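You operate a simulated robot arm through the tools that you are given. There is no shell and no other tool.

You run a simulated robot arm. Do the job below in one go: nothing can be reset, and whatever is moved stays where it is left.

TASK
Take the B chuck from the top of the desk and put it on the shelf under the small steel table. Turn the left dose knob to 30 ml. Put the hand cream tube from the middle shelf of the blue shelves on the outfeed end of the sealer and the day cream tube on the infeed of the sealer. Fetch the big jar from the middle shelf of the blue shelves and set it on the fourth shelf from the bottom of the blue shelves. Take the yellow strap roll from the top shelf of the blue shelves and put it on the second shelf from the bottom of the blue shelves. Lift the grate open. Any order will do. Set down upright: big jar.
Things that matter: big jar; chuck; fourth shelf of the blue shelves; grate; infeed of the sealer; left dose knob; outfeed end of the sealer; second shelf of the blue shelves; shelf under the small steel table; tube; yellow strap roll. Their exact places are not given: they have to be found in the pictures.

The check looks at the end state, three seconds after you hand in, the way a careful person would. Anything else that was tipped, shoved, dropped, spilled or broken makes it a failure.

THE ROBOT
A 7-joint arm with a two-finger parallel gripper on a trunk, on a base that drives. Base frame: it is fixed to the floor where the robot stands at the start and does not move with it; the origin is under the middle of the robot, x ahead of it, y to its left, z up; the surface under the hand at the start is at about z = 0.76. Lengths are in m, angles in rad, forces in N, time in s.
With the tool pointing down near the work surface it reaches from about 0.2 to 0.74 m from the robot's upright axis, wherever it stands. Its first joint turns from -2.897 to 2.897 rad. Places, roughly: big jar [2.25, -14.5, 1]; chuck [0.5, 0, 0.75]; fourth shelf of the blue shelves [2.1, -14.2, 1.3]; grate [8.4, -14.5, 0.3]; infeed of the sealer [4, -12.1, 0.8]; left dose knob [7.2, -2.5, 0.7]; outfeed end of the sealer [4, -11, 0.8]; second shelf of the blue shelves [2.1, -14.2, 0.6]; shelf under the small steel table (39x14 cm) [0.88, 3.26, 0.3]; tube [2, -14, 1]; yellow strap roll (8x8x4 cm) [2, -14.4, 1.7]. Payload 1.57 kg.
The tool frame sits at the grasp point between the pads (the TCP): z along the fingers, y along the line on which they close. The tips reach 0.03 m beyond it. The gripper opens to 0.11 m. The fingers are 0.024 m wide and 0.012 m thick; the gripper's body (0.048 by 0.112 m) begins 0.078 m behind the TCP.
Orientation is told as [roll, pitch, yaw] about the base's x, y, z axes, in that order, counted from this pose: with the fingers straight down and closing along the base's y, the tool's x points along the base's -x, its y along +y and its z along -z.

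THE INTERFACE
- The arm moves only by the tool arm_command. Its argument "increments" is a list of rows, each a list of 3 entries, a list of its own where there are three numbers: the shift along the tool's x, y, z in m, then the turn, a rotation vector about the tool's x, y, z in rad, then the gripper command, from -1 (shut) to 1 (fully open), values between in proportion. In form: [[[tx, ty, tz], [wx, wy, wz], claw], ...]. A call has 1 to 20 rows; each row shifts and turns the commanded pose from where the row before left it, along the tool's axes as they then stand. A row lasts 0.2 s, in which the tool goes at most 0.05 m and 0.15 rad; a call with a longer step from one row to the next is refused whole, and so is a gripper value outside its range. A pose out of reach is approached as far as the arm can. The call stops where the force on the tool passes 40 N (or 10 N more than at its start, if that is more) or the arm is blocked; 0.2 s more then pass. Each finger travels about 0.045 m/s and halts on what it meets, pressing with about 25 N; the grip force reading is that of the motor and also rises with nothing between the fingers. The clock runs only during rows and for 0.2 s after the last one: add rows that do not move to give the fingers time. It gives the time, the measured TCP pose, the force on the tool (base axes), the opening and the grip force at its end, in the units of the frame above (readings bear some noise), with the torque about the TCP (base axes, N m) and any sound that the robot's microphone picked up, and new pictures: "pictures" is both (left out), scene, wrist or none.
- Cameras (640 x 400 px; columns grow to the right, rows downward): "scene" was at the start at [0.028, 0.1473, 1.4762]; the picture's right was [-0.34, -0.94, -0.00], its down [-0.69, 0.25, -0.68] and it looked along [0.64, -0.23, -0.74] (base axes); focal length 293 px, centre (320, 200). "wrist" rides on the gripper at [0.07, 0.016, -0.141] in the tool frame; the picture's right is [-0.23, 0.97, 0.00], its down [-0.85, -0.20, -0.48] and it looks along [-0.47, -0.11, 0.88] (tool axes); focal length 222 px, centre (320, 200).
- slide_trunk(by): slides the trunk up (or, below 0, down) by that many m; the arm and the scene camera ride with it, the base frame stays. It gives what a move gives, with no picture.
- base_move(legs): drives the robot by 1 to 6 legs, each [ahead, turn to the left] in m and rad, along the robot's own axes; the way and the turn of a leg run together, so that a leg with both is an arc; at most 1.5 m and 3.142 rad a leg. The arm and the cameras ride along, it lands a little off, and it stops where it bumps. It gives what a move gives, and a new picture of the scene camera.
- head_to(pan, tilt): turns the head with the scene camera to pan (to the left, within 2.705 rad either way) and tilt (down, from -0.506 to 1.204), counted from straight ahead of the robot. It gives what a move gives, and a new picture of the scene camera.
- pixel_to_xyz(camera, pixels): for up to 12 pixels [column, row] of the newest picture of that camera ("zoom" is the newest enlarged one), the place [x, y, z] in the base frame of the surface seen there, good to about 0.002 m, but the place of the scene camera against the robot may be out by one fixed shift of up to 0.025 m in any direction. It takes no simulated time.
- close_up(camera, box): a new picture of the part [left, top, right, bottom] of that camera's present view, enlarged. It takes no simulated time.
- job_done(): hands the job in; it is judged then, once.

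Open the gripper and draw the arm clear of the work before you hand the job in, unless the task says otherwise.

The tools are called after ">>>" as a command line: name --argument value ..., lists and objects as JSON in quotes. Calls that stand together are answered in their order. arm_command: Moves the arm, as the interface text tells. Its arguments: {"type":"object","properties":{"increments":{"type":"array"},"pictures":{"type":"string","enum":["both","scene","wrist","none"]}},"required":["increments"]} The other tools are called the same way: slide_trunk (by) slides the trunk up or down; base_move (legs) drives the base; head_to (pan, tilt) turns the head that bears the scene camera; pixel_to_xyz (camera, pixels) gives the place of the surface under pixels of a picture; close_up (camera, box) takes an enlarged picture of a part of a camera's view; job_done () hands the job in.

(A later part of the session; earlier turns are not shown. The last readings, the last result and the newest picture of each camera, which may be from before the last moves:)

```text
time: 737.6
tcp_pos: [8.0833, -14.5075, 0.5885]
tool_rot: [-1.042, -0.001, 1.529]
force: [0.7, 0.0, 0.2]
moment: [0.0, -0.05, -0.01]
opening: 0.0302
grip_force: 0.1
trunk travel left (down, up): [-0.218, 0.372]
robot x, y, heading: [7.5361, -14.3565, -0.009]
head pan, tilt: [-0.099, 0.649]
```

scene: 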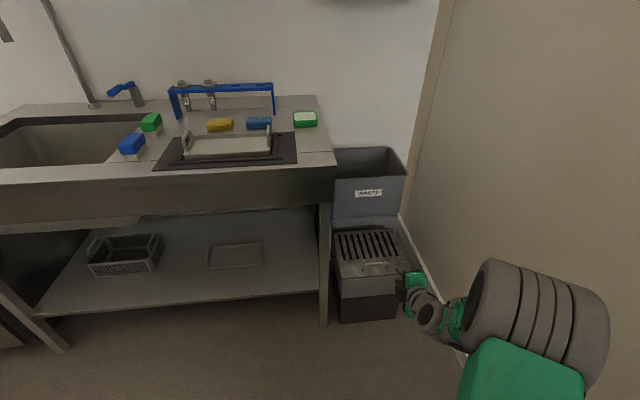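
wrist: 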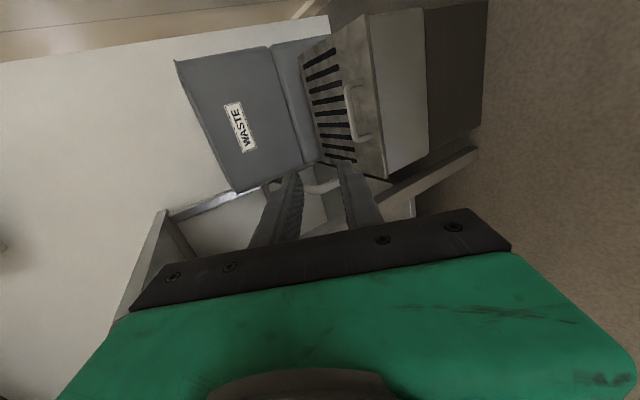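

The roll is done. I straighten the small yaw, drive 0.10 m forward, and lower the trunk so the fingers are level with the bar.

>>> arm_command --increments '[[[0.004, 0, 0], [0, -0.0398, -0.023], -0.45], [[0, 0, 0], [0, 0, 0], -0.45]]' --pictures "none"

>>> base_move --legs '[[0.1, 0.005]]'

>>> slide_trunk --by -0.17

>>> arm_command --increments '[[[0, 0, 0], [0, 0, 0], -0.45]]' --pictures "both"

```text
time: 738.2
tcp_pos: [8.0827, -14.5117, 0.5891]
tool_rot: [-1.044, -0.002, 1.575]
force: [-0.2, -0.4, 0.8]
moment: [0.02, 0.01, 0.01]
opening: 0.0302
grip_force: 0.0
trunk travel left (down, up): [-0.218, 0.372]
robot x, y, heading: [7.5361, -14.3533, -0.009]
head pan, tilt: [-0.099, 0.649]
```

```text
time: 739.4
tcp_pos: [8.1828, -14.511, 0.5885]
tool_rot: [-1.043, -0.001, 1.579]
force: [0.9, -0.1, -0.5]
moment: [-0.01, 0.01, -0.01]
opening: 0.0304
grip_force: 0.1
trunk travel left (down, up): [-0.218, 0.372]
robot x, y, heading: [7.636, -14.3561, -0.002]
head pan, tilt: [-0.099, 0.649]
```

scene: 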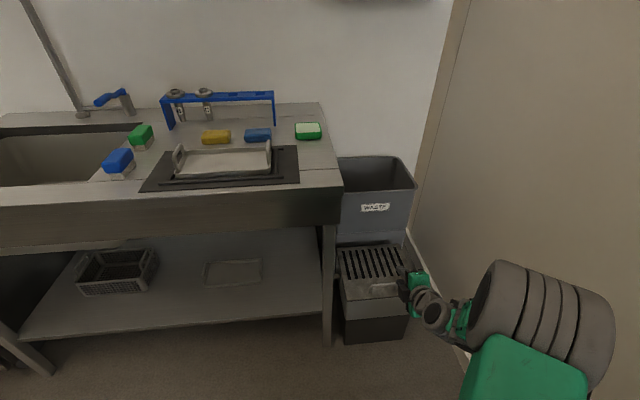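

```text
time: 741.3
tcp_pos: [8.1833, -14.51, 0.4192]
tool_rot: [-1.044, -0.002, 1.578]
force: [-0.3, 0.2, -0.5]
moment: [-0.02, -0.03, -0.01]
opening: 0.0302
grip_force: 0.0
trunk travel left (down, up): [-0.048, 0.542]
robot x, y, heading: [7.6362, -14.3559, -0.007]
head pan, tilt: [-0.099, 0.649]
```

```text
time: 741.7
tcp_pos: [8.1836, -14.5116, 0.4192]
tool_rot: [-1.044, -0.002, 1.577]
force: [-0.4, -0.3, -0.4]
moment: [0.01, 0.0, 0.0]
opening: 0.0301
grip_force: 0.0
trunk travel left (down, up): [-0.048, 0.542]
robot x, y, heading: [7.6358, -14.3591, -0.006]
head pan, tilt: [-0.099, 0.649]
```

scene: 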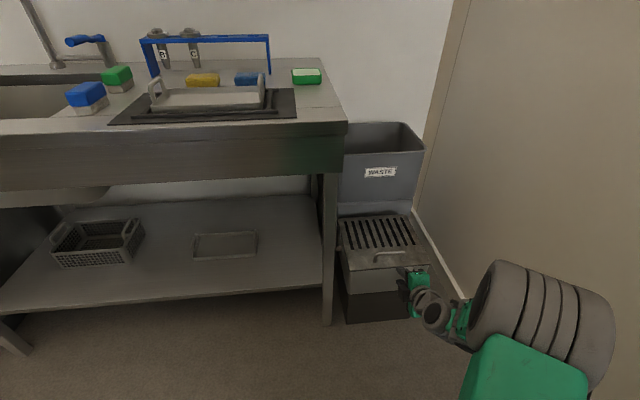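
wrist: 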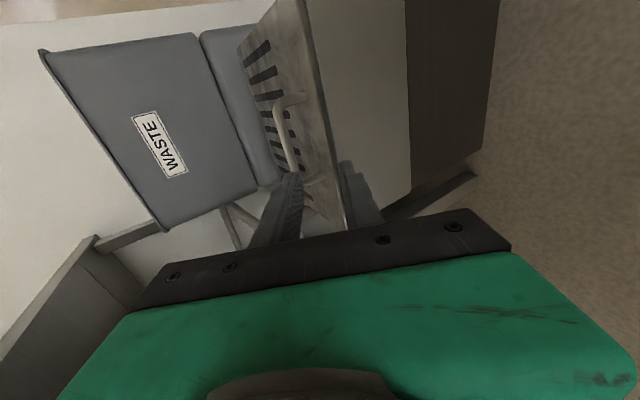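

The fingers straddle the handle's level. I re-measure the bar from here before entering.

>>> close_up --camera "wrist" --box '[230, 60, 400, 220]'

>>> pixel_to_xyz --camera "wrist" --pixels '[[278, 115], [283, 130], [288, 150], [281, 122], [286, 140], [318, 100], [330, 160], [292, 160], [305, 40]]'

```text
2.50 times, centred on (315, 140) of wrist
```

zoom: 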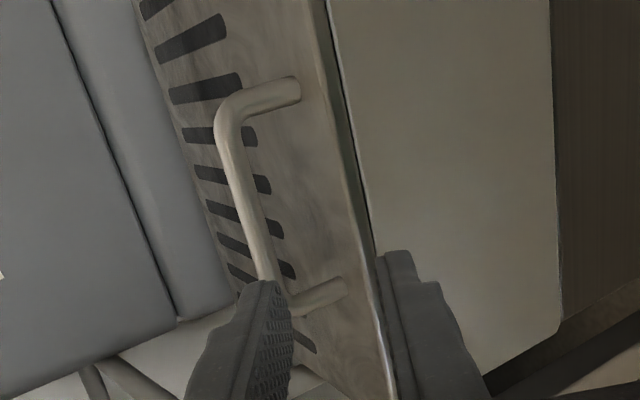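

```text
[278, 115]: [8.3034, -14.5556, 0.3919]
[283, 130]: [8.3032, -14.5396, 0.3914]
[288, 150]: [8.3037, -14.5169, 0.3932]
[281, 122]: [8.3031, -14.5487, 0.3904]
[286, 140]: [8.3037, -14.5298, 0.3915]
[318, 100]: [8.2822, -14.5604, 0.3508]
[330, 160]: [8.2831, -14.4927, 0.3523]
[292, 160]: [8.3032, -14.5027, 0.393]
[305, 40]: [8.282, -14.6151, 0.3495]
```

The bar is at x≈8.308, z≈0.391 as planned. I lower the trunk 2 cm and drive 0.11 m forward to bring the bar between the fingers.

>>> slide_trunk --by -0.0205

>>> base_move --legs '[[0.075, 0]]'

>>> arm_command --increments '[[[0, 0, 0], [0, 0, 0], -0.45]]' --pictures "wrist"

```text
time: 742.4
tcp_pos: [8.183, -14.5112, 0.3991]
tool_rot: [-1.044, -0.002, 1.578]
force: [0.4, 1.4, -0.2]
moment: [0.0, -0.03, -0.02]
opening: 0.0304
grip_force: 0.0
trunk travel left (down, up): [-0.028, 0.562]
robot x, y, heading: [7.638, -14.3588, -0.007]
head pan, tilt: [-0.099, 0.649]
```

```text
time: 743.4
tcp_pos: [8.2589, -14.51, 0.3988]
tool_rot: [-1.042, -0.002, 1.579]
force: [0.0, 0.2, -0.5]
moment: [-0.01, 0.01, 0.0]
opening: 0.0299
grip_force: 0.0
trunk travel left (down, up): [-0.028, 0.562]
robot x, y, heading: [7.7103, -14.3546, -0.008]
head pan, tilt: [-0.099, 0.649]
```

scene: 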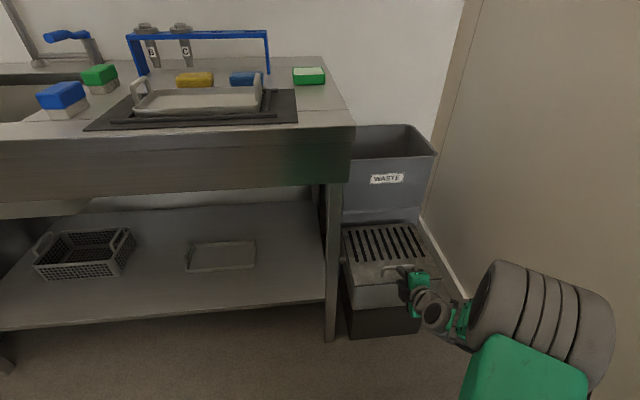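

```text
time: 743.8
tcp_pos: [8.2593, -14.5101, 0.3992]
tool_rot: [-1.041, -0.004, 1.579]
force: [-0.4, -0.4, -0.1]
moment: [0.01, 0.03, -0.02]
opening: 0.0304
grip_force: 0.0
trunk travel left (down, up): [-0.028, 0.562]
robot x, y, heading: [7.7143, -14.3526, -0.01]
head pan, tilt: [-0.099, 0.649]
```

wrist: 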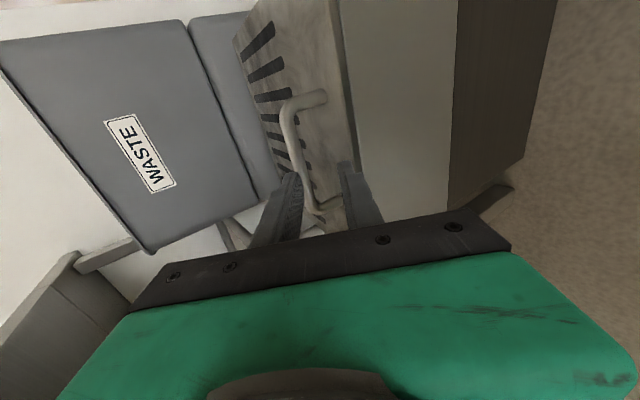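

The bar passes between the fingertips at (305,185). I move the hand 3.5 cm further in and close on the bar.

>>> arm_command --increments '[[[0, -0.0088, 0.0152], [0, 0, 0], -0.45], [[0, -0.0088, 0.0152], [0, 0, 0], -0.45], [[0, 0, 0], [0, 0, 0], -0.45], [[0, 0, 0], [0, 0, 0], -1], [[0, 0, 0], [0, 0, 0], -1], [[0, 0, 0], [0, 0, 0], -1], [[0, 0, 0], [0, 0, 0], -1]]' --pictures "wrist"

```text
time: 745.4
tcp_pos: [8.2938, -14.5094, 0.3979]
tool_rot: [-1.043, -0.001, 1.578]
force: [3.6, 0.4, -0.4]
moment: [0.03, -0.03, -0.13]
opening: 0.0116
grip_force: 28.7
trunk travel left (down, up): [-0.028, 0.562]
robot x, y, heading: [7.7113, -14.3573, -0.006]
head pan, tilt: [-0.099, 0.649]
```

wrist: 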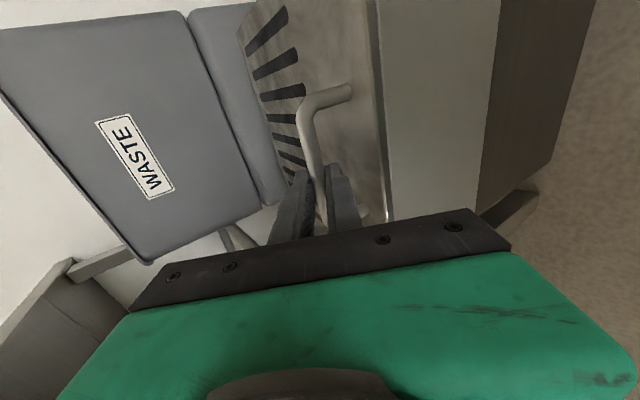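

The bar is gripped (1.2 cm). I lift along the hinge arc in small steps, turning the hand with it, starting with the first 20°.

>>> arm_command --increments '[[[0, -0.0207, -0.0061], [-0.0378, 0, 0], -1], [[0, -0.0206, -0.0049], [-0.0378, 0, 0], -1], [[0, -0.0208, -0.0041], [-0.0378, 0, 0], -1], [[0, -0.0211, -0.0029], [-0.0378, 0, 0], -1], [[0, 0, 0], [0, 0, 0], -1]]' --pictures "both"

```text
time: 746.6
tcp_pos: [8.3254, -14.5099, 0.4776]
tool_rot: [-0.893, -0.001, 1.58]
force: [-19.8, 8.0, 9.6]
moment: [0.27, 0.09, 0.01]
opening: 0.0118
grip_force: 29.1
trunk travel left (down, up): [-0.028, 0.562]
robot x, y, heading: [7.7143, -14.3573, -0.0]
head pan, tilt: [-0.099, 0.649]
```

scene: 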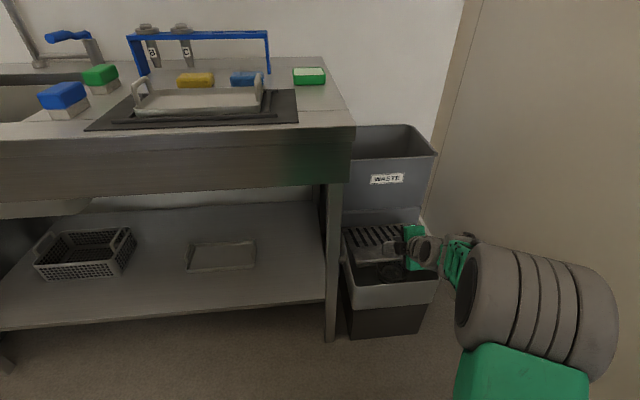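
wrist: 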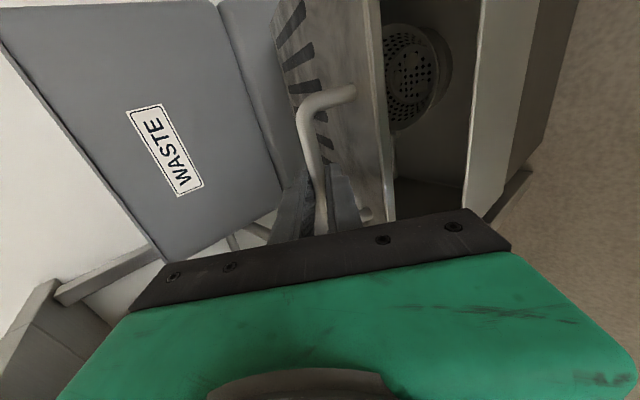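

The grate rises about 20°, showing the basket inside; the handle pushes back with about 20 N, so my arc is slightly off. I measure the lifted plate to refine the hinge position.

>>> pixel_to_xyz --camera "wrist" --pixels '[[340, 30], [350, 110], [365, 170], [320, 40], [300, 60], [285, 40], [375, 60], [380, 150], [325, 20], [370, 30]]'

>>> close_up --camera "scene" --box '[320, 190, 460, 340]'

```text
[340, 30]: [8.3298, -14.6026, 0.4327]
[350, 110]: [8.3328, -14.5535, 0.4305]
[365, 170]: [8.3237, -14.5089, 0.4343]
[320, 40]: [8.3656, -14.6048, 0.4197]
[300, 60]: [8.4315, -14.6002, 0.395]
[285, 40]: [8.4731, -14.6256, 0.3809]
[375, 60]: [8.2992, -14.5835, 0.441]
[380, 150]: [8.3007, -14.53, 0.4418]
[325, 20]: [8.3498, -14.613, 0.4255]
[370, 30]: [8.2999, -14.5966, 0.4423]
```

```text
2.67 times, centred on (390, 265) of scene
```

zoom: 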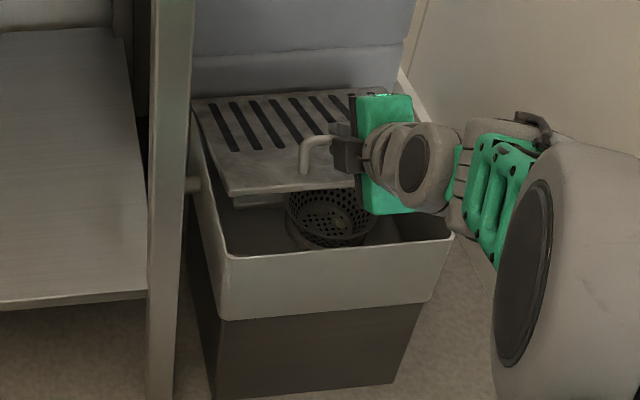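

The plate stands at 19°, giving a hinge at about (8.555, 0.348). I correct the arc and continue to about 40°.

>>> arm_command --increments '[[[0, -0.0265, -0.0063], [-0.045, 0, 0], -1], [[0, -0.0225, -0.0015], [-0.0384, 0, 0], -1], [[0, -0.0225, -0.0005], [-0.0367, 0, 0], -1], [[0, -0.0225, 0.0005], [-0.0384, 0, 0], -1], [[0, 0, 0], [0, 0, 0], -1]]' --pictures "scene"

```text
time: 747.8
tcp_pos: [8.3834, -14.5106, 0.549]
tool_rot: [-0.728, -0.003, 1.578]
force: [10.1, 7.8, -19.3]
moment: [0.24, 0.06, -0.01]
opening: 0.0118
grip_force: 29.4
trunk travel left (down, up): [-0.028, 0.562]
robot x, y, heading: [7.7167, -14.3564, -0.006]
head pan, tilt: [-0.099, 0.649]
```

scene: 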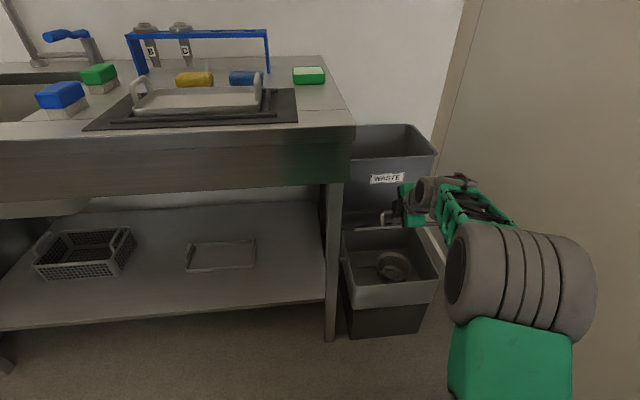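

Now at about 41° with moderate forces. I continue the arc to about 60°.

>>> arm_command --increments '[[[0, -0.0218, 0.0015], [-0.0384, 0, 0], -1], [[0, -0.0217, 0.0029], [-0.0384, 0, 0], -1], [[0, -0.0214, 0.0039], [-0.0367, 0, 0], -1], [[0, -0.0215, 0.005], [-0.0384, 0, 0], -1], [[0, 0, 0], [0, 0, 0], -1]]' --pictures "both"

```text
time: 749.0
tcp_pos: [8.4598, -14.5121, 0.5947]
tool_rot: [-0.579, -0.002, 1.574]
force: [2.8, -10.7, -15.3]
moment: [-0.5, 0.13, -0.32]
opening: 0.0116
grip_force: 29.0
trunk travel left (down, up): [-0.028, 0.562]
robot x, y, heading: [7.7122, -14.3544, -0.007]
head pan, tilt: [-0.099, 0.649]
```

scene: 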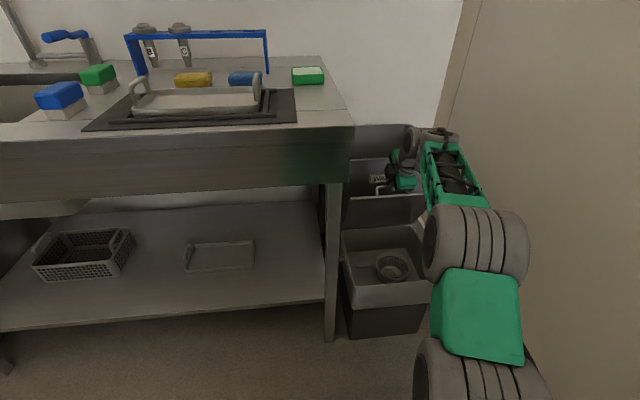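
wrist: 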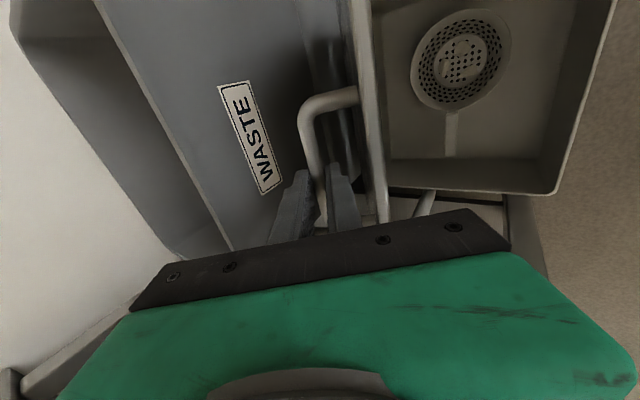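

At about 61°; from here the path is nearly horizontal, so I let the base push forward in small steps while keeping the hand's angle.

>>> base_move --legs '[[0.025, 0]]'

>>> arm_command --increments '[[[0, -0.0024, -0.0037], [0, 0, 0], -1], [[0, 0, 0], [0, 0, 0], -1]]' --pictures "wrist"

```text
time: 749.8
tcp_pos: [8.4858, -14.5105, 0.6025]
tool_rot: [-0.592, -0.001, 1.577]
force: [-2.8, -17.0, 15.3]
moment: [-0.38, -0.14, -0.53]
opening: 0.0117
grip_force: 29.2
trunk travel left (down, up): [-0.028, 0.562]
robot x, y, heading: [7.7393, -14.3547, -0.004]
head pan, tilt: [-0.099, 0.649]
```

scene: 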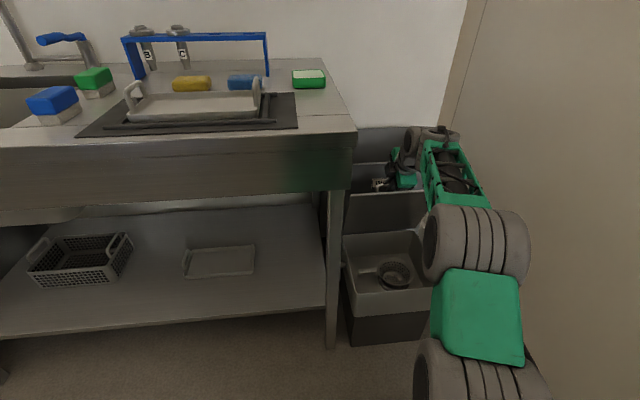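

```text
time: 750.4
tcp_pos: [8.4856, -14.5115, 0.602]
tool_rot: [-0.586, 0.001, 1.575]
force: [0.7, 0.4, -9.0]
moment: [-0.35, 0.09, -0.51]
opening: 0.0117
grip_force: 29.7
trunk travel left (down, up): [-0.028, 0.562]
robot x, y, heading: [7.7376, -14.3546, -0.006]
head pan, tilt: [-0.099, 0.649]
```

wrist: 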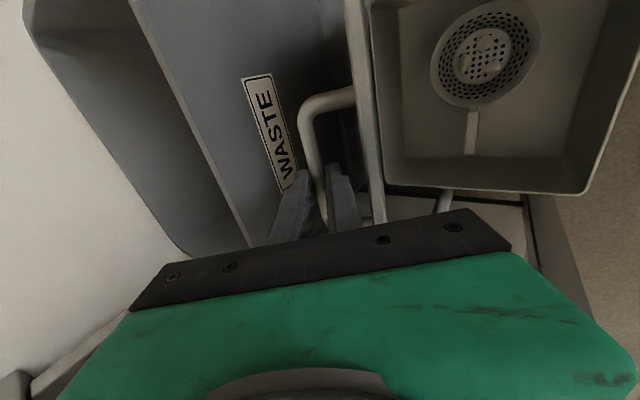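

At about 67° with small forces. I continue with two more small base steps, adjusting height.

>>> base_move --legs '[[0.025, 0]]'

>>> arm_command --increments '[[[0, -0.0008, -0.0012], [0, 0, 0], -1], [[0, 0, 0], [0, 0, 0], -1]]' --pictures "wrist"

```text
time: 751.2
tcp_pos: [8.5111, -14.511, 0.6053]
tool_rot: [-0.591, 0.0, 1.575]
force: [0.1, 1.2, 2.3]
moment: [0.11, -0.07, -0.24]
opening: 0.0118
grip_force: 28.8
trunk travel left (down, up): [-0.028, 0.562]
robot x, y, heading: [7.7606, -14.3569, -0.009]
head pan, tilt: [-0.099, 0.649]
```

scene: 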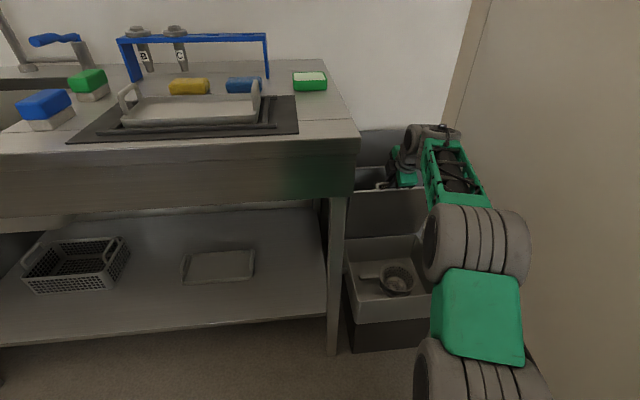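

```text
time: 751.8
tcp_pos: [8.5117, -14.5105, 0.6062]
tool_rot: [-0.59, 0.0, 1.577]
force: [-0.5, 0.6, -4.9]
moment: [-0.25, 0.1, -0.51]
opening: 0.0116
grip_force: 29.5
trunk travel left (down, up): [-0.028, 0.562]
robot x, y, heading: [7.763, -14.3586, -0.009]
head pan, tilt: [-0.099, 0.649]
```

wrist: 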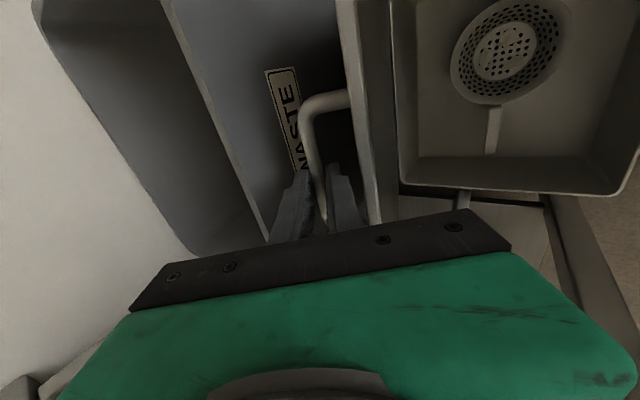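

At about 73°. One more small base step to about 79°, keeping clear of the bin.

>>> base_move --legs '[[0.022, 0]]'

>>> arm_command --increments '[[[0, 0, 0], [0, 0, 0], -1]]' --pictures "both"

```text
time: 752.6
tcp_pos: [8.5335, -14.5104, 0.6069]
tool_rot: [-0.593, 0.001, 1.576]
force: [-0.9, 0.5, -2.1]
moment: [0.18, -0.03, -0.24]
opening: 0.0118
grip_force: 29.7
trunk travel left (down, up): [-0.028, 0.562]
robot x, y, heading: [7.7835, -14.3603, -0.005]
head pan, tilt: [-0.099, 0.649]
```

scene: 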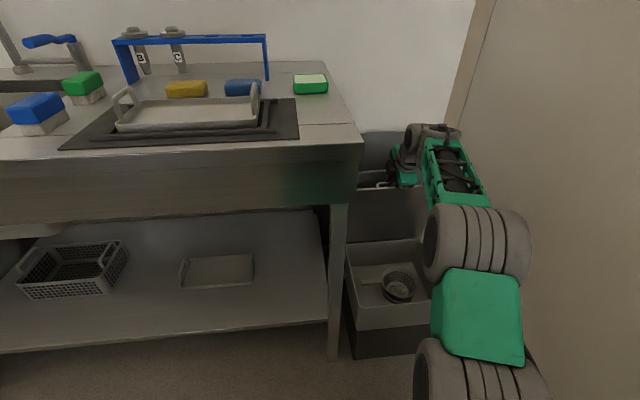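

```text
time: 753.0
tcp_pos: [8.5336, -14.5113, 0.6075]
tool_rot: [-0.592, 0.003, 1.575]
force: [0.8, 1.0, -0.5]
moment: [0.13, 0.01, -0.26]
opening: 0.0116
grip_force: 29.3
trunk travel left (down, up): [-0.028, 0.562]
robot x, y, heading: [7.7861, -14.3588, -0.004]
head pan, tilt: [-0.099, 0.649]
```

scene: 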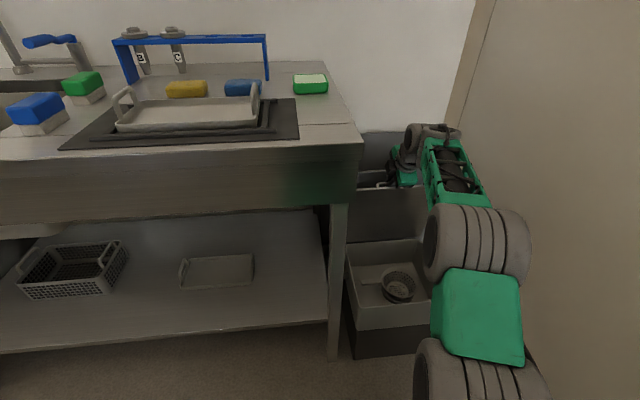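
wrist: 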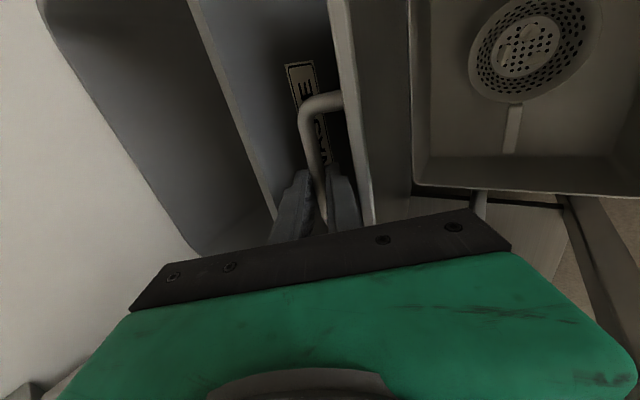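

At about 79° the handle exerts almost no force. I measure the plate, bar and bin gap before opening the fingers a little to see whether it stays.

>>> pixel_to_xyz --camera "wrist" --pixels '[[300, 70], [285, 130], [270, 180], [310, 140], [340, 40], [352, 100], [365, 190], [380, 100], [370, 40], [330, 20]]'

```text
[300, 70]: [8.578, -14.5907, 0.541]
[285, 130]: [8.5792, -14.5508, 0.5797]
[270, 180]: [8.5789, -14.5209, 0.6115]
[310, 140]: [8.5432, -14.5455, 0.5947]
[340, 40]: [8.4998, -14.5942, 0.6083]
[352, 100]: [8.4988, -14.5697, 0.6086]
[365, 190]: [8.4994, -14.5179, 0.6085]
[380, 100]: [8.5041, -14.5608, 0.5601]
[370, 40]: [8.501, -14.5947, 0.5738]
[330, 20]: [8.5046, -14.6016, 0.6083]
```

The plate is at about 79° with 3 cm between bar and bin. I open the fingers slightly and watch whether the grate stays.

>>> arm_command --increments '[[[0, 0, 0], [0, 0, 0], -0.7], [[0, 0, 0], [0, 0, 0], -0.6], [[0, 0, 0], [0, 0, 0], -0.55], [[0, 0, 0], [0, 0, 0], -0.55], [[0, 0, 0], [0, 0, 0], -0.55]]' --pictures "wrist"

>>> pixel_to_xyz --camera "wrist" --pixels '[[340, 40], [352, 100], [365, 190], [310, 140], [370, 40], [380, 100]]'

```text
time: 754.2
tcp_pos: [8.5343, -14.5094, 0.6067]
tool_rot: [-0.594, 0.0, 1.577]
force: [1.4, 0.5, 2.4]
moment: [0.01, 0.07, -0.03]
opening: 0.0227
grip_force: 0.0
trunk travel left (down, up): [-0.028, 0.562]
robot x, y, heading: [7.7841, -14.3561, -0.003]
head pan, tilt: [-0.099, 0.649]
```

wrist: 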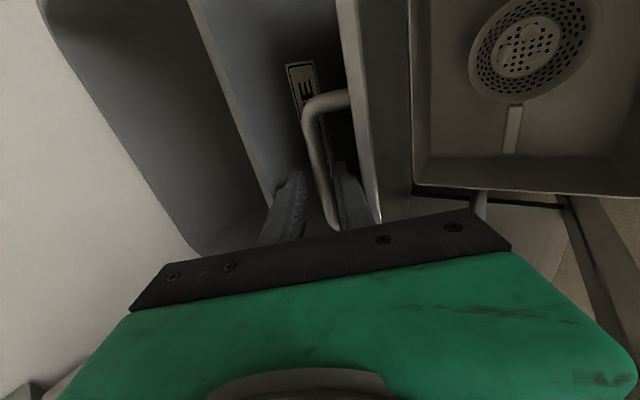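

```text
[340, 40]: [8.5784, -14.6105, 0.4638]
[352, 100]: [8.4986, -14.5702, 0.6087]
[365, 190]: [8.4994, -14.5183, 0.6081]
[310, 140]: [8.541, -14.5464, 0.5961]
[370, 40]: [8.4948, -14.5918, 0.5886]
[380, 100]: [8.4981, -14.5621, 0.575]
```

The bar seems to have shifted toward the near finger. I open further to 4.5 cm to see whether it follows.

>>> arm_command --increments '[[[0, 0, 0], [0, 0, 0], -0.35], [[0, 0, 0], [0, 0, 0], -0.2], [[0, 0, 0], [0, 0, 0], -0.2], [[0, 0, 0], [0, 0, 0], -0.2], [[0, 0, 0], [0, 0, 0], -0.2]]' --pictures "wrist"

>>> pixel_to_xyz --camera "wrist" --pixels '[[352, 100], [365, 190], [310, 140], [325, 140], [370, 40], [380, 100], [345, 20]]'

```text
time: 755.4
tcp_pos: [8.534, -14.5113, 0.6081]
tool_rot: [-0.591, 0.003, 1.576]
force: [-2.4, 1.0, 2.0]
moment: [-0.03, -0.05, 0.02]
opening: 0.0427
grip_force: 0.0
trunk travel left (down, up): [-0.028, 0.562]
robot x, y, heading: [7.7855, -14.3581, -0.003]
head pan, tilt: [-0.099, 0.649]
```

wrist: 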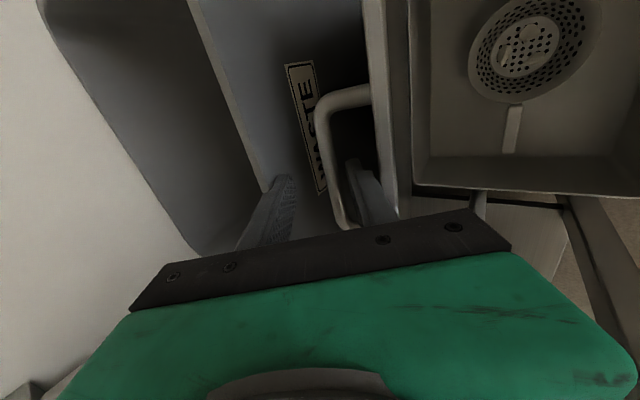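

```text
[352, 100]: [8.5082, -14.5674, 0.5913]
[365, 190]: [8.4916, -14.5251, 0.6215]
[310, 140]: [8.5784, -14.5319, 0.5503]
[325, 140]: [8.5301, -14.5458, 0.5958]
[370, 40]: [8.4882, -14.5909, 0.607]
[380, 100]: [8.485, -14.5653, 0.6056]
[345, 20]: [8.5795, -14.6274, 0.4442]
```

The grate follows the finger, so at 79° it does not stay by itself. I regrip the bar and test at a steeper angle, as far as the far finger allows.

>>> arm_command --increments '[[[0, 0, 0], [0, 0, 0], -1], [[0, 0, 0], [0, 0, 0], -1], [[0, 0, 0], [0, 0, 0], -1], [[0, 0, 0], [0, 0, 0], -1]]' --pictures "none"

>>> base_move --legs '[[0.015, 0]]'

>>> arm_command --increments '[[[0, 0, 0], [0, 0, 0], -1]]' --pictures "wrist"

>>> pixel_to_xyz --camera "wrist" --pixels '[[352, 100], [365, 190], [310, 140], [345, 40], [380, 100], [270, 180], [285, 130]]'

```text
time: 756.4
tcp_pos: [8.5335, -14.5119, 0.6054]
tool_rot: [-0.587, 0.001, 1.576]
force: [-2.1, 0.4, -11.5]
moment: [0.1, 0.17, -0.21]
opening: 0.0118
grip_force: 29.0
trunk travel left (down, up): [-0.028, 0.562]
robot x, y, heading: [7.7838, -14.3573, -0.005]
head pan, tilt: [-0.099, 0.649]
```

```text
time: 757.2
tcp_pos: [8.5385, -14.5113, 0.6039]
tool_rot: [-0.573, 0.0, 1.576]
force: [-8.6, 1.2, 3.1]
moment: [0.16, 0.11, -0.15]
opening: 0.0119
grip_force: 29.0
trunk travel left (down, up): [-0.028, 0.562]
robot x, y, heading: [7.7922, -14.3585, -0.002]
head pan, tilt: [-0.099, 0.649]
stopped in leg 1: the force on the tool passed its limit at 54 N (the readings are from after the stop); the commanded pose is now the measured one
```

scene: 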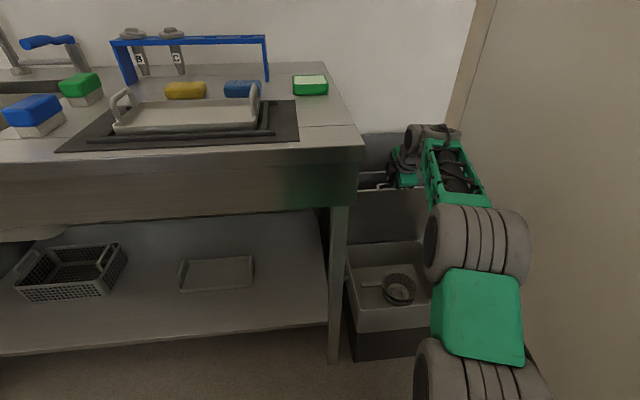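

```text
time: 757.6
tcp_pos: [8.5383, -14.5111, 0.6044]
tool_rot: [-0.577, -0.002, 1.577]
force: [-9.7, 1.8, 4.8]
moment: [0.2, 0.1, -0.13]
opening: 0.0117
grip_force: 28.9
trunk travel left (down, up): [-0.028, 0.562]
robot x, y, heading: [7.7964, -14.3613, -0.006]
head pan, tilt: [-0.099, 0.649]
```

wrist: 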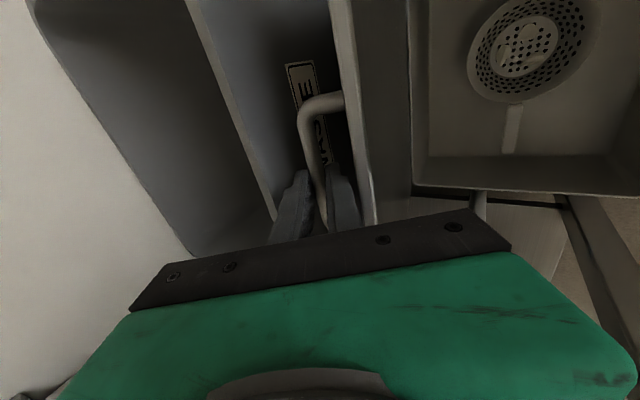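

```text
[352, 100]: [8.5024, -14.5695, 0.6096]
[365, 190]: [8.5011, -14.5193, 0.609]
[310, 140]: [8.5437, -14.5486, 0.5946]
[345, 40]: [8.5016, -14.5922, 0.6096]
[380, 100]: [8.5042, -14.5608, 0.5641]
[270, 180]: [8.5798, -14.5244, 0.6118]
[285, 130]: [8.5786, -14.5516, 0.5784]
```

The push met a hard stop near 80°, probably the hinge's own end. I now open the fingers slightly to see if the grate stays at its end stop.

>>> arm_command --increments '[[[0, 0, 0], [0, 0, 0], -0.7], [[0, 0, 0], [0, 0, 0], -0.6], [[0, 0, 0], [0, 0, 0], -0.55], [[0, 0, 0], [0, 0, 0], -0.55]]' --pictures "wrist"

>>> pixel_to_xyz --camera "wrist" --pixels '[[352, 100], [365, 190], [310, 140], [318, 140], [345, 40], [380, 100]]'

```text
time: 758.6
tcp_pos: [8.538, -14.5108, 0.6036]
tool_rot: [-0.576, -0.002, 1.576]
force: [0.5, -0.2, 2.2]
moment: [0.03, 0.09, 0.0]
opening: 0.0225
grip_force: 0.0
trunk travel left (down, up): [-0.028, 0.562]
robot x, y, heading: [7.7935, -14.357, -0.008]
head pan, tilt: [-0.099, 0.649]
```

wrist: 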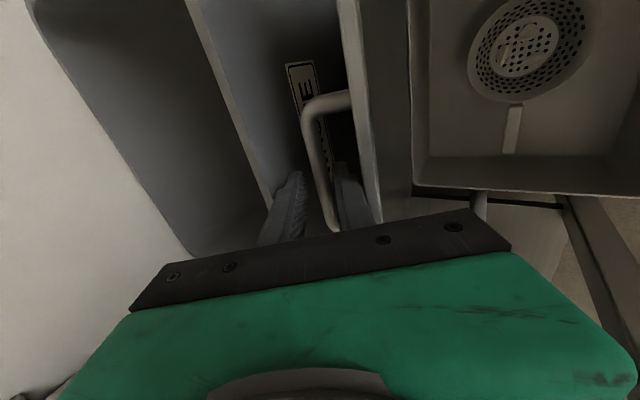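

```text
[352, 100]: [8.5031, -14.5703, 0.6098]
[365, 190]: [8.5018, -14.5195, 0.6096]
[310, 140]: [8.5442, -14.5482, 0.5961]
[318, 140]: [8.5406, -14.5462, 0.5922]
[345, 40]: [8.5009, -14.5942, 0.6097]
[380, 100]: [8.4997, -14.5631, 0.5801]
```

This time the plate edge has not moved (x 8.503 as before). I open further to confirm that it stays at the stop.

>>> arm_command --increments '[[[0, 0, 0], [0, 0, 0], -0.4], [[0, 0, 0], [0, 0, 0], -0.35], [[0, 0, 0], [0, 0, 0], -0.35], [[0, 0, 0], [0, 0, 0], -0.35]]' --pictures "wrist"

>>> pixel_to_xyz --camera "wrist" --pixels '[[352, 100], [365, 190], [310, 140], [325, 140], [345, 40], [380, 100], [375, 40]]'

```text
time: 759.6
tcp_pos: [8.5379, -14.5118, 0.6032]
tool_rot: [-0.577, -0.002, 1.576]
force: [-5.3, -0.2, 1.6]
moment: [0.0, -0.01, -0.02]
opening: 0.0324
grip_force: 0.0
trunk travel left (down, up): [-0.028, 0.562]
robot x, y, heading: [7.7917, -14.3574, -0.009]
head pan, tilt: [-0.099, 0.649]
```

wrist: 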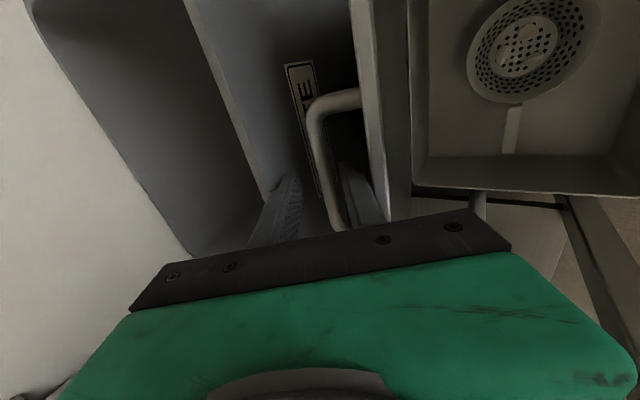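

```text
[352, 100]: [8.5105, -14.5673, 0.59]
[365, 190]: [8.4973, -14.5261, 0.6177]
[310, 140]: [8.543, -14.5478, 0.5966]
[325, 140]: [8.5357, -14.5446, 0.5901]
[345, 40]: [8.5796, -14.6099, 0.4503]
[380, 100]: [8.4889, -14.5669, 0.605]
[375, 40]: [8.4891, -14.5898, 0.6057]
```

The wider-opening near finger itself presses the plate, which would explain that motion. I close again to re-centre the bar at the stop, then open only to 2.2 cm and look closely after a wait.

>>> arm_command --increments '[[[0, 0, 0], [0, 0, 0], -1], [[0, 0, 0], [0, 0, 0], -1], [[0, 0, 0], [0, 0, 0], -1], [[0, 0, 0], [0, 0, 0], -0.7], [[0, 0, 0], [0, 0, 0], -0.62], [[0, 0, 0], [0, 0, 0], -0.6], [[0, 0, 0], [0, 0, 0], -0.6], [[0, 0, 0], [0, 0, 0], -0.6], [[0, 0, 0], [0, 0, 0], -0.6], [[0, 0, 0], [0, 0, 0], -0.6], [[0, 0, 0], [0, 0, 0], -0.6], [[0, 0, 0], [0, 0, 0], -0.6]]' --pictures "wrist"

>>> close_up --camera "wrist" --box '[250, 80, 420, 240]'

```text
time: 762.2
tcp_pos: [8.5394, -14.5116, 0.6033]
tool_rot: [-0.576, -0.001, 1.575]
force: [-0.6, -0.1, 0.7]
moment: [0.01, 0.03, 0.0]
opening: 0.0218
grip_force: 0.1
trunk travel left (down, up): [-0.028, 0.562]
robot x, y, heading: [7.7929, -14.3595, -0.006]
head pan, tilt: [-0.099, 0.649]
```

wrist: 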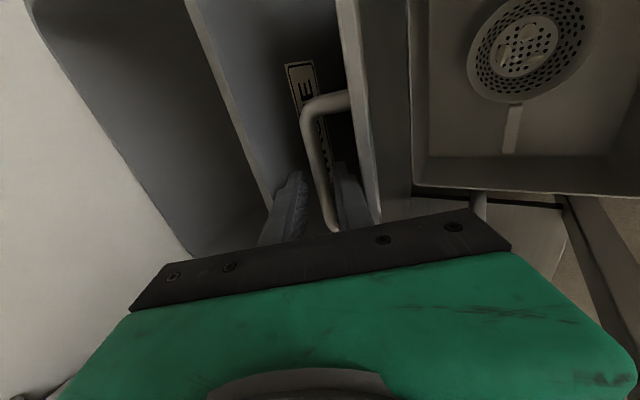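

```text
2.50 times, centred on (335, 160) of wrist
```

zoom: 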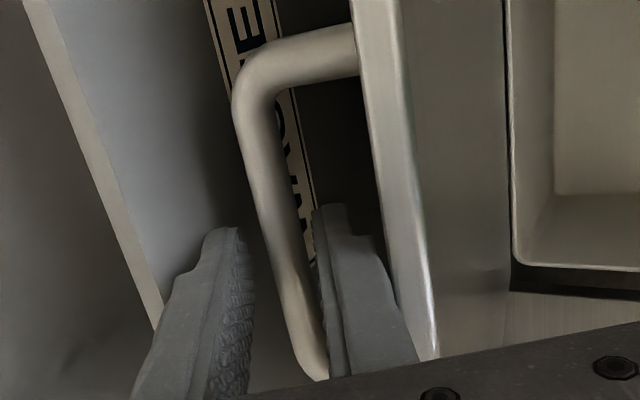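

The bar rests on the near finger again, so the grate closes by its weight. I regrip, turn the hand a bit steeper and push again to find out whether 80° is really the hinge's end.

>>> arm_command --increments '[[[0, 0, 0], [0, 0, 0], -1], [[0, 0, 0], [0, 0, 0], -1], [[0, 0, 0], [0, 0, 0], -1], [[0, -0.0012, 0.0001], [-0.068, 0, 0], -1], [[0, -0.0012, 0.0001], [-0.068, 0, 0], -1], [[0, 0, 0], [0, 0, 0], -1]]' --pictures "none"

>>> arm_command --increments '[[[0, -0.0036, 0.0017], [0, 0, 0], -1], [[0, -0.0036, 0.0017], [0, 0, 0], -1], [[0, 0, 0], [0, 0, 0], -1]]' --pictures "wrist"

>>> close_up --camera "wrist" --box '[230, 0, 430, 240]'

```text
time: 763.6
tcp_pos: [8.5405, -14.5103, 0.6029]
tool_rot: [-0.438, -0.001, 1.576]
force: [1.3, -1.8, -6.7]
moment: [0.01, -0.04, -0.19]
opening: 0.0119
grip_force: 29.3
trunk travel left (down, up): [-0.028, 0.562]
robot x, y, heading: [7.7941, -14.3625, -0.007]
head pan, tilt: [-0.099, 0.649]
```

```text
time: 764.2
tcp_pos: [8.5404, -14.5116, 0.6039]
tool_rot: [-0.428, -0.002, 1.575]
force: [-14.0, 3.1, 5.3]
moment: [0.18, 0.24, -0.22]
opening: 0.0113
grip_force: 29.5
trunk travel left (down, up): [-0.028, 0.562]
robot x, y, heading: [7.7922, -14.3592, -0.01]
head pan, tilt: [-0.099, 0.649]
stopped in row 2: the force on the tool passed its limit at 46 N (the readings are from after the stop); the commanded pose is now the measured one
```

wrist: 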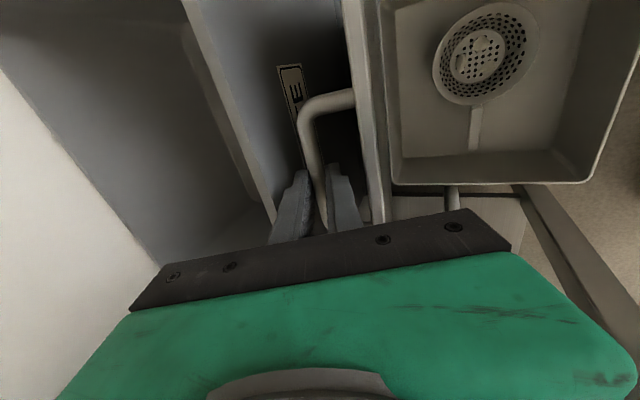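

```text
1.67 times, centred on (330, 120) of wrist
```

zoom: 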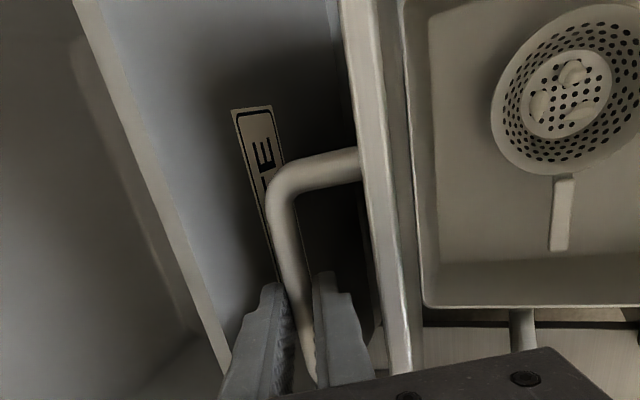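

The stop stays at 80°. There is a thin rod at the box's left side that might be a prop or catch; I zoom in on it with the scene camera.

>>> close_up --camera "scene" --box '[325, 150, 445, 370]'

>>> head_to --pan -0.2 --tilt 0.75

>>> close_up --camera "scene" --box '[250, 80, 430, 340]'

```text
1.82 times, centred on (385, 260) of scene
```

zoom: 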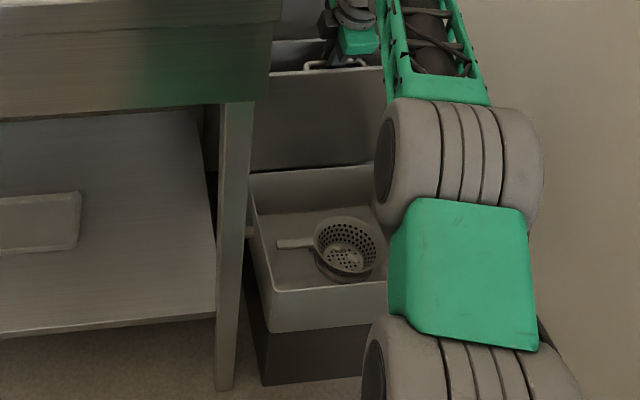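

```text
time: 764.8
tcp_pos: [8.5419, -14.5112, 0.6041]
tool_rot: [-0.429, -0.001, 1.575]
force: [-22.3, 4.1, 9.7]
moment: [0.25, 0.25, -0.12]
opening: 0.0118
grip_force: 29.4
trunk travel left (down, up): [-0.028, 0.562]
robot x, y, heading: [7.7913, -14.3563, -0.01]
head pan, tilt: [-0.201, 0.75]
```

scene: 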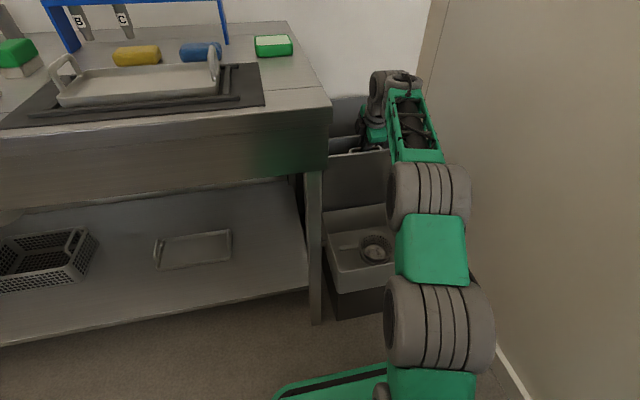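

```text
1.54 times, centred on (340, 210) of scene
```

zoom: 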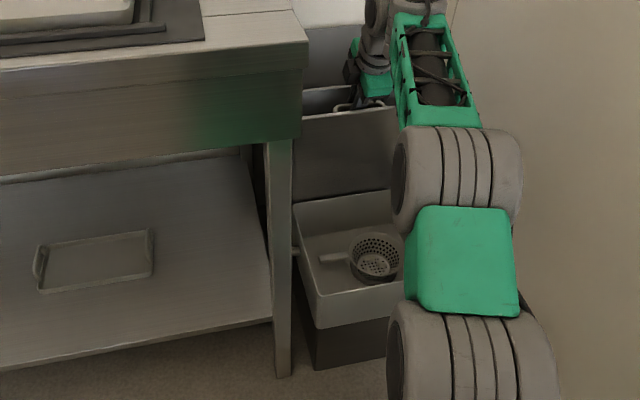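

The arm is close to straight and the stop is stiff. I check precisely whether the far finger itself touches the bin.

>>> pixel_to_xyz --camera "wrist" --pixels '[[300, 175], [296, 182], [291, 190], [286, 198], [280, 210], [272, 228], [285, 180], [275, 195], [268, 210], [262, 225], [305, 185], [320, 150]]'

```text
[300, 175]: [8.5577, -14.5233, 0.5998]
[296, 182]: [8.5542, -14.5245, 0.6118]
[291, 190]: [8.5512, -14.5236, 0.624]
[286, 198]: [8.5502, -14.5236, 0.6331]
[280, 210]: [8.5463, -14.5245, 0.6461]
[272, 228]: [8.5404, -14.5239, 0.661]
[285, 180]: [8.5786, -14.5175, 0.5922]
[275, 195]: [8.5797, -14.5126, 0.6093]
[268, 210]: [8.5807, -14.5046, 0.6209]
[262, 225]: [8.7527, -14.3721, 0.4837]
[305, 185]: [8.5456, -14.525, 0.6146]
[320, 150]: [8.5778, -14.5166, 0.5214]
```

There is a 2 cm gap at the far finger, so 80° is the hinge's end; but my release tests were made while pressing on the stop, which would spring back. I back off 1.2 cm so the plate hangs unloaded, then test again.

>>> base_move --legs '[[-0.014, 0]]'

>>> arm_command --increments '[[[0, 0, 0], [0, 0, 0], -1], [[0, 0, 0], [0, 0, 0], -1]]' --pictures "wrist"

>>> close_up --camera "wrist" --box '[250, 80, 420, 240]'

```text
time: 765.6
tcp_pos: [8.5284, -14.5107, 0.6034]
tool_rot: [-0.43, -0.003, 1.576]
force: [0.7, 1.0, 7.1]
moment: [0.11, -0.12, -0.21]
opening: 0.0118
grip_force: 29.2
trunk travel left (down, up): [-0.028, 0.562]
robot x, y, heading: [7.777, -14.3601, -0.011]
head pan, tilt: [-0.201, 0.75]
```

scene: 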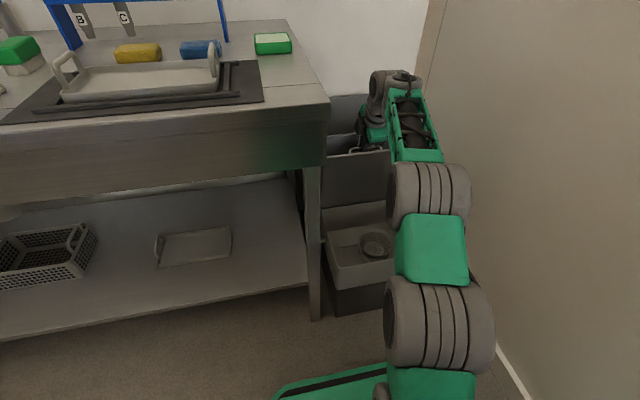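

```text
time: 766.2
tcp_pos: [8.5277, -14.5099, 0.6033]
tool_rot: [-0.43, -0.002, 1.576]
force: [-0.1, 0.4, 2.4]
moment: [0.09, 0.0, -0.16]
opening: 0.0116
grip_force: 29.8
trunk travel left (down, up): [-0.028, 0.562]
robot x, y, heading: [7.7769, -14.358, -0.006]
head pan, tilt: [-0.201, 0.75]
```

wrist: 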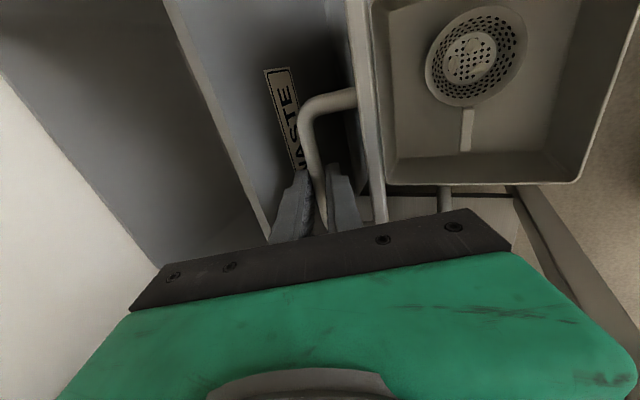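

```text
2.50 times, centred on (335, 160) of wrist
```

zoom: 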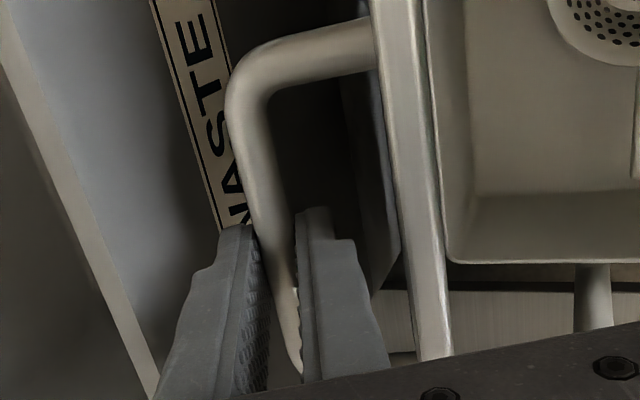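

Unloaded now. I open slowly to 2.2 cm, wait, and compare the bar's position in the same zoom.

>>> arm_command --increments '[[[0, 0, 0], [0, 0, 0], -0.75], [[0, 0, 0], [0, 0, 0], -0.7], [[0, 0, 0], [0, 0, 0], -0.65], [[0, 0, 0], [0, 0, 0], -0.6], [[0, 0, 0], [0, 0, 0], -0.6], [[0, 0, 0], [0, 0, 0], -0.6], [[0, 0, 0], [0, 0, 0], -0.6], [[0, 0, 0], [0, 0, 0], -0.6], [[0, 0, 0], [0, 0, 0], -0.6]]' --pictures "wrist"

>>> close_up --camera "wrist" --box '[250, 80, 420, 240]'

```text
time: 768.2
tcp_pos: [8.5286, -14.5116, 0.6024]
tool_rot: [-0.428, -0.003, 1.575]
force: [0.5, 0.7, 0.3]
moment: [0.01, 0.02, 0.0]
opening: 0.022
grip_force: 0.0
trunk travel left (down, up): [-0.028, 0.562]
robot x, y, heading: [7.778, -14.3584, -0.011]
head pan, tilt: [-0.201, 0.75]
```

wrist: 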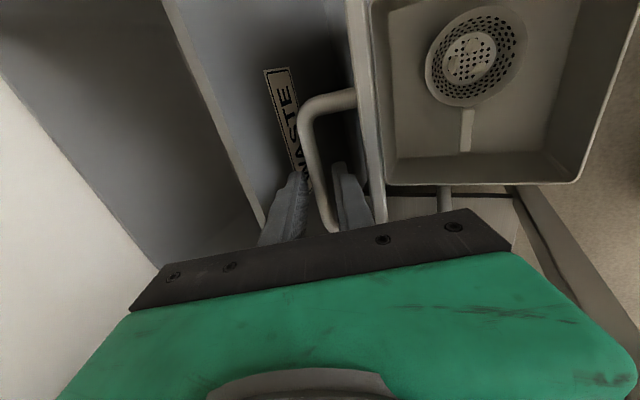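

```text
2.50 times, centred on (335, 160) of wrist
```

zoom: 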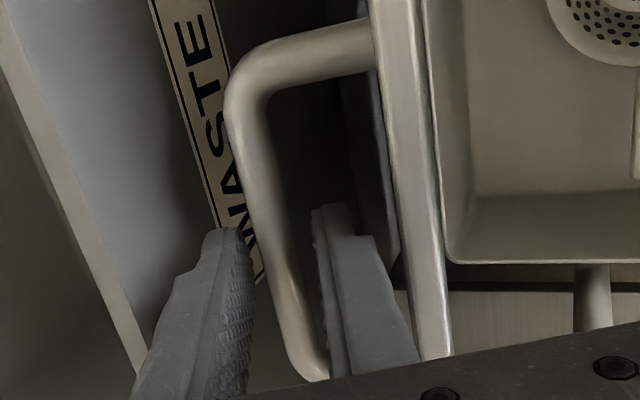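

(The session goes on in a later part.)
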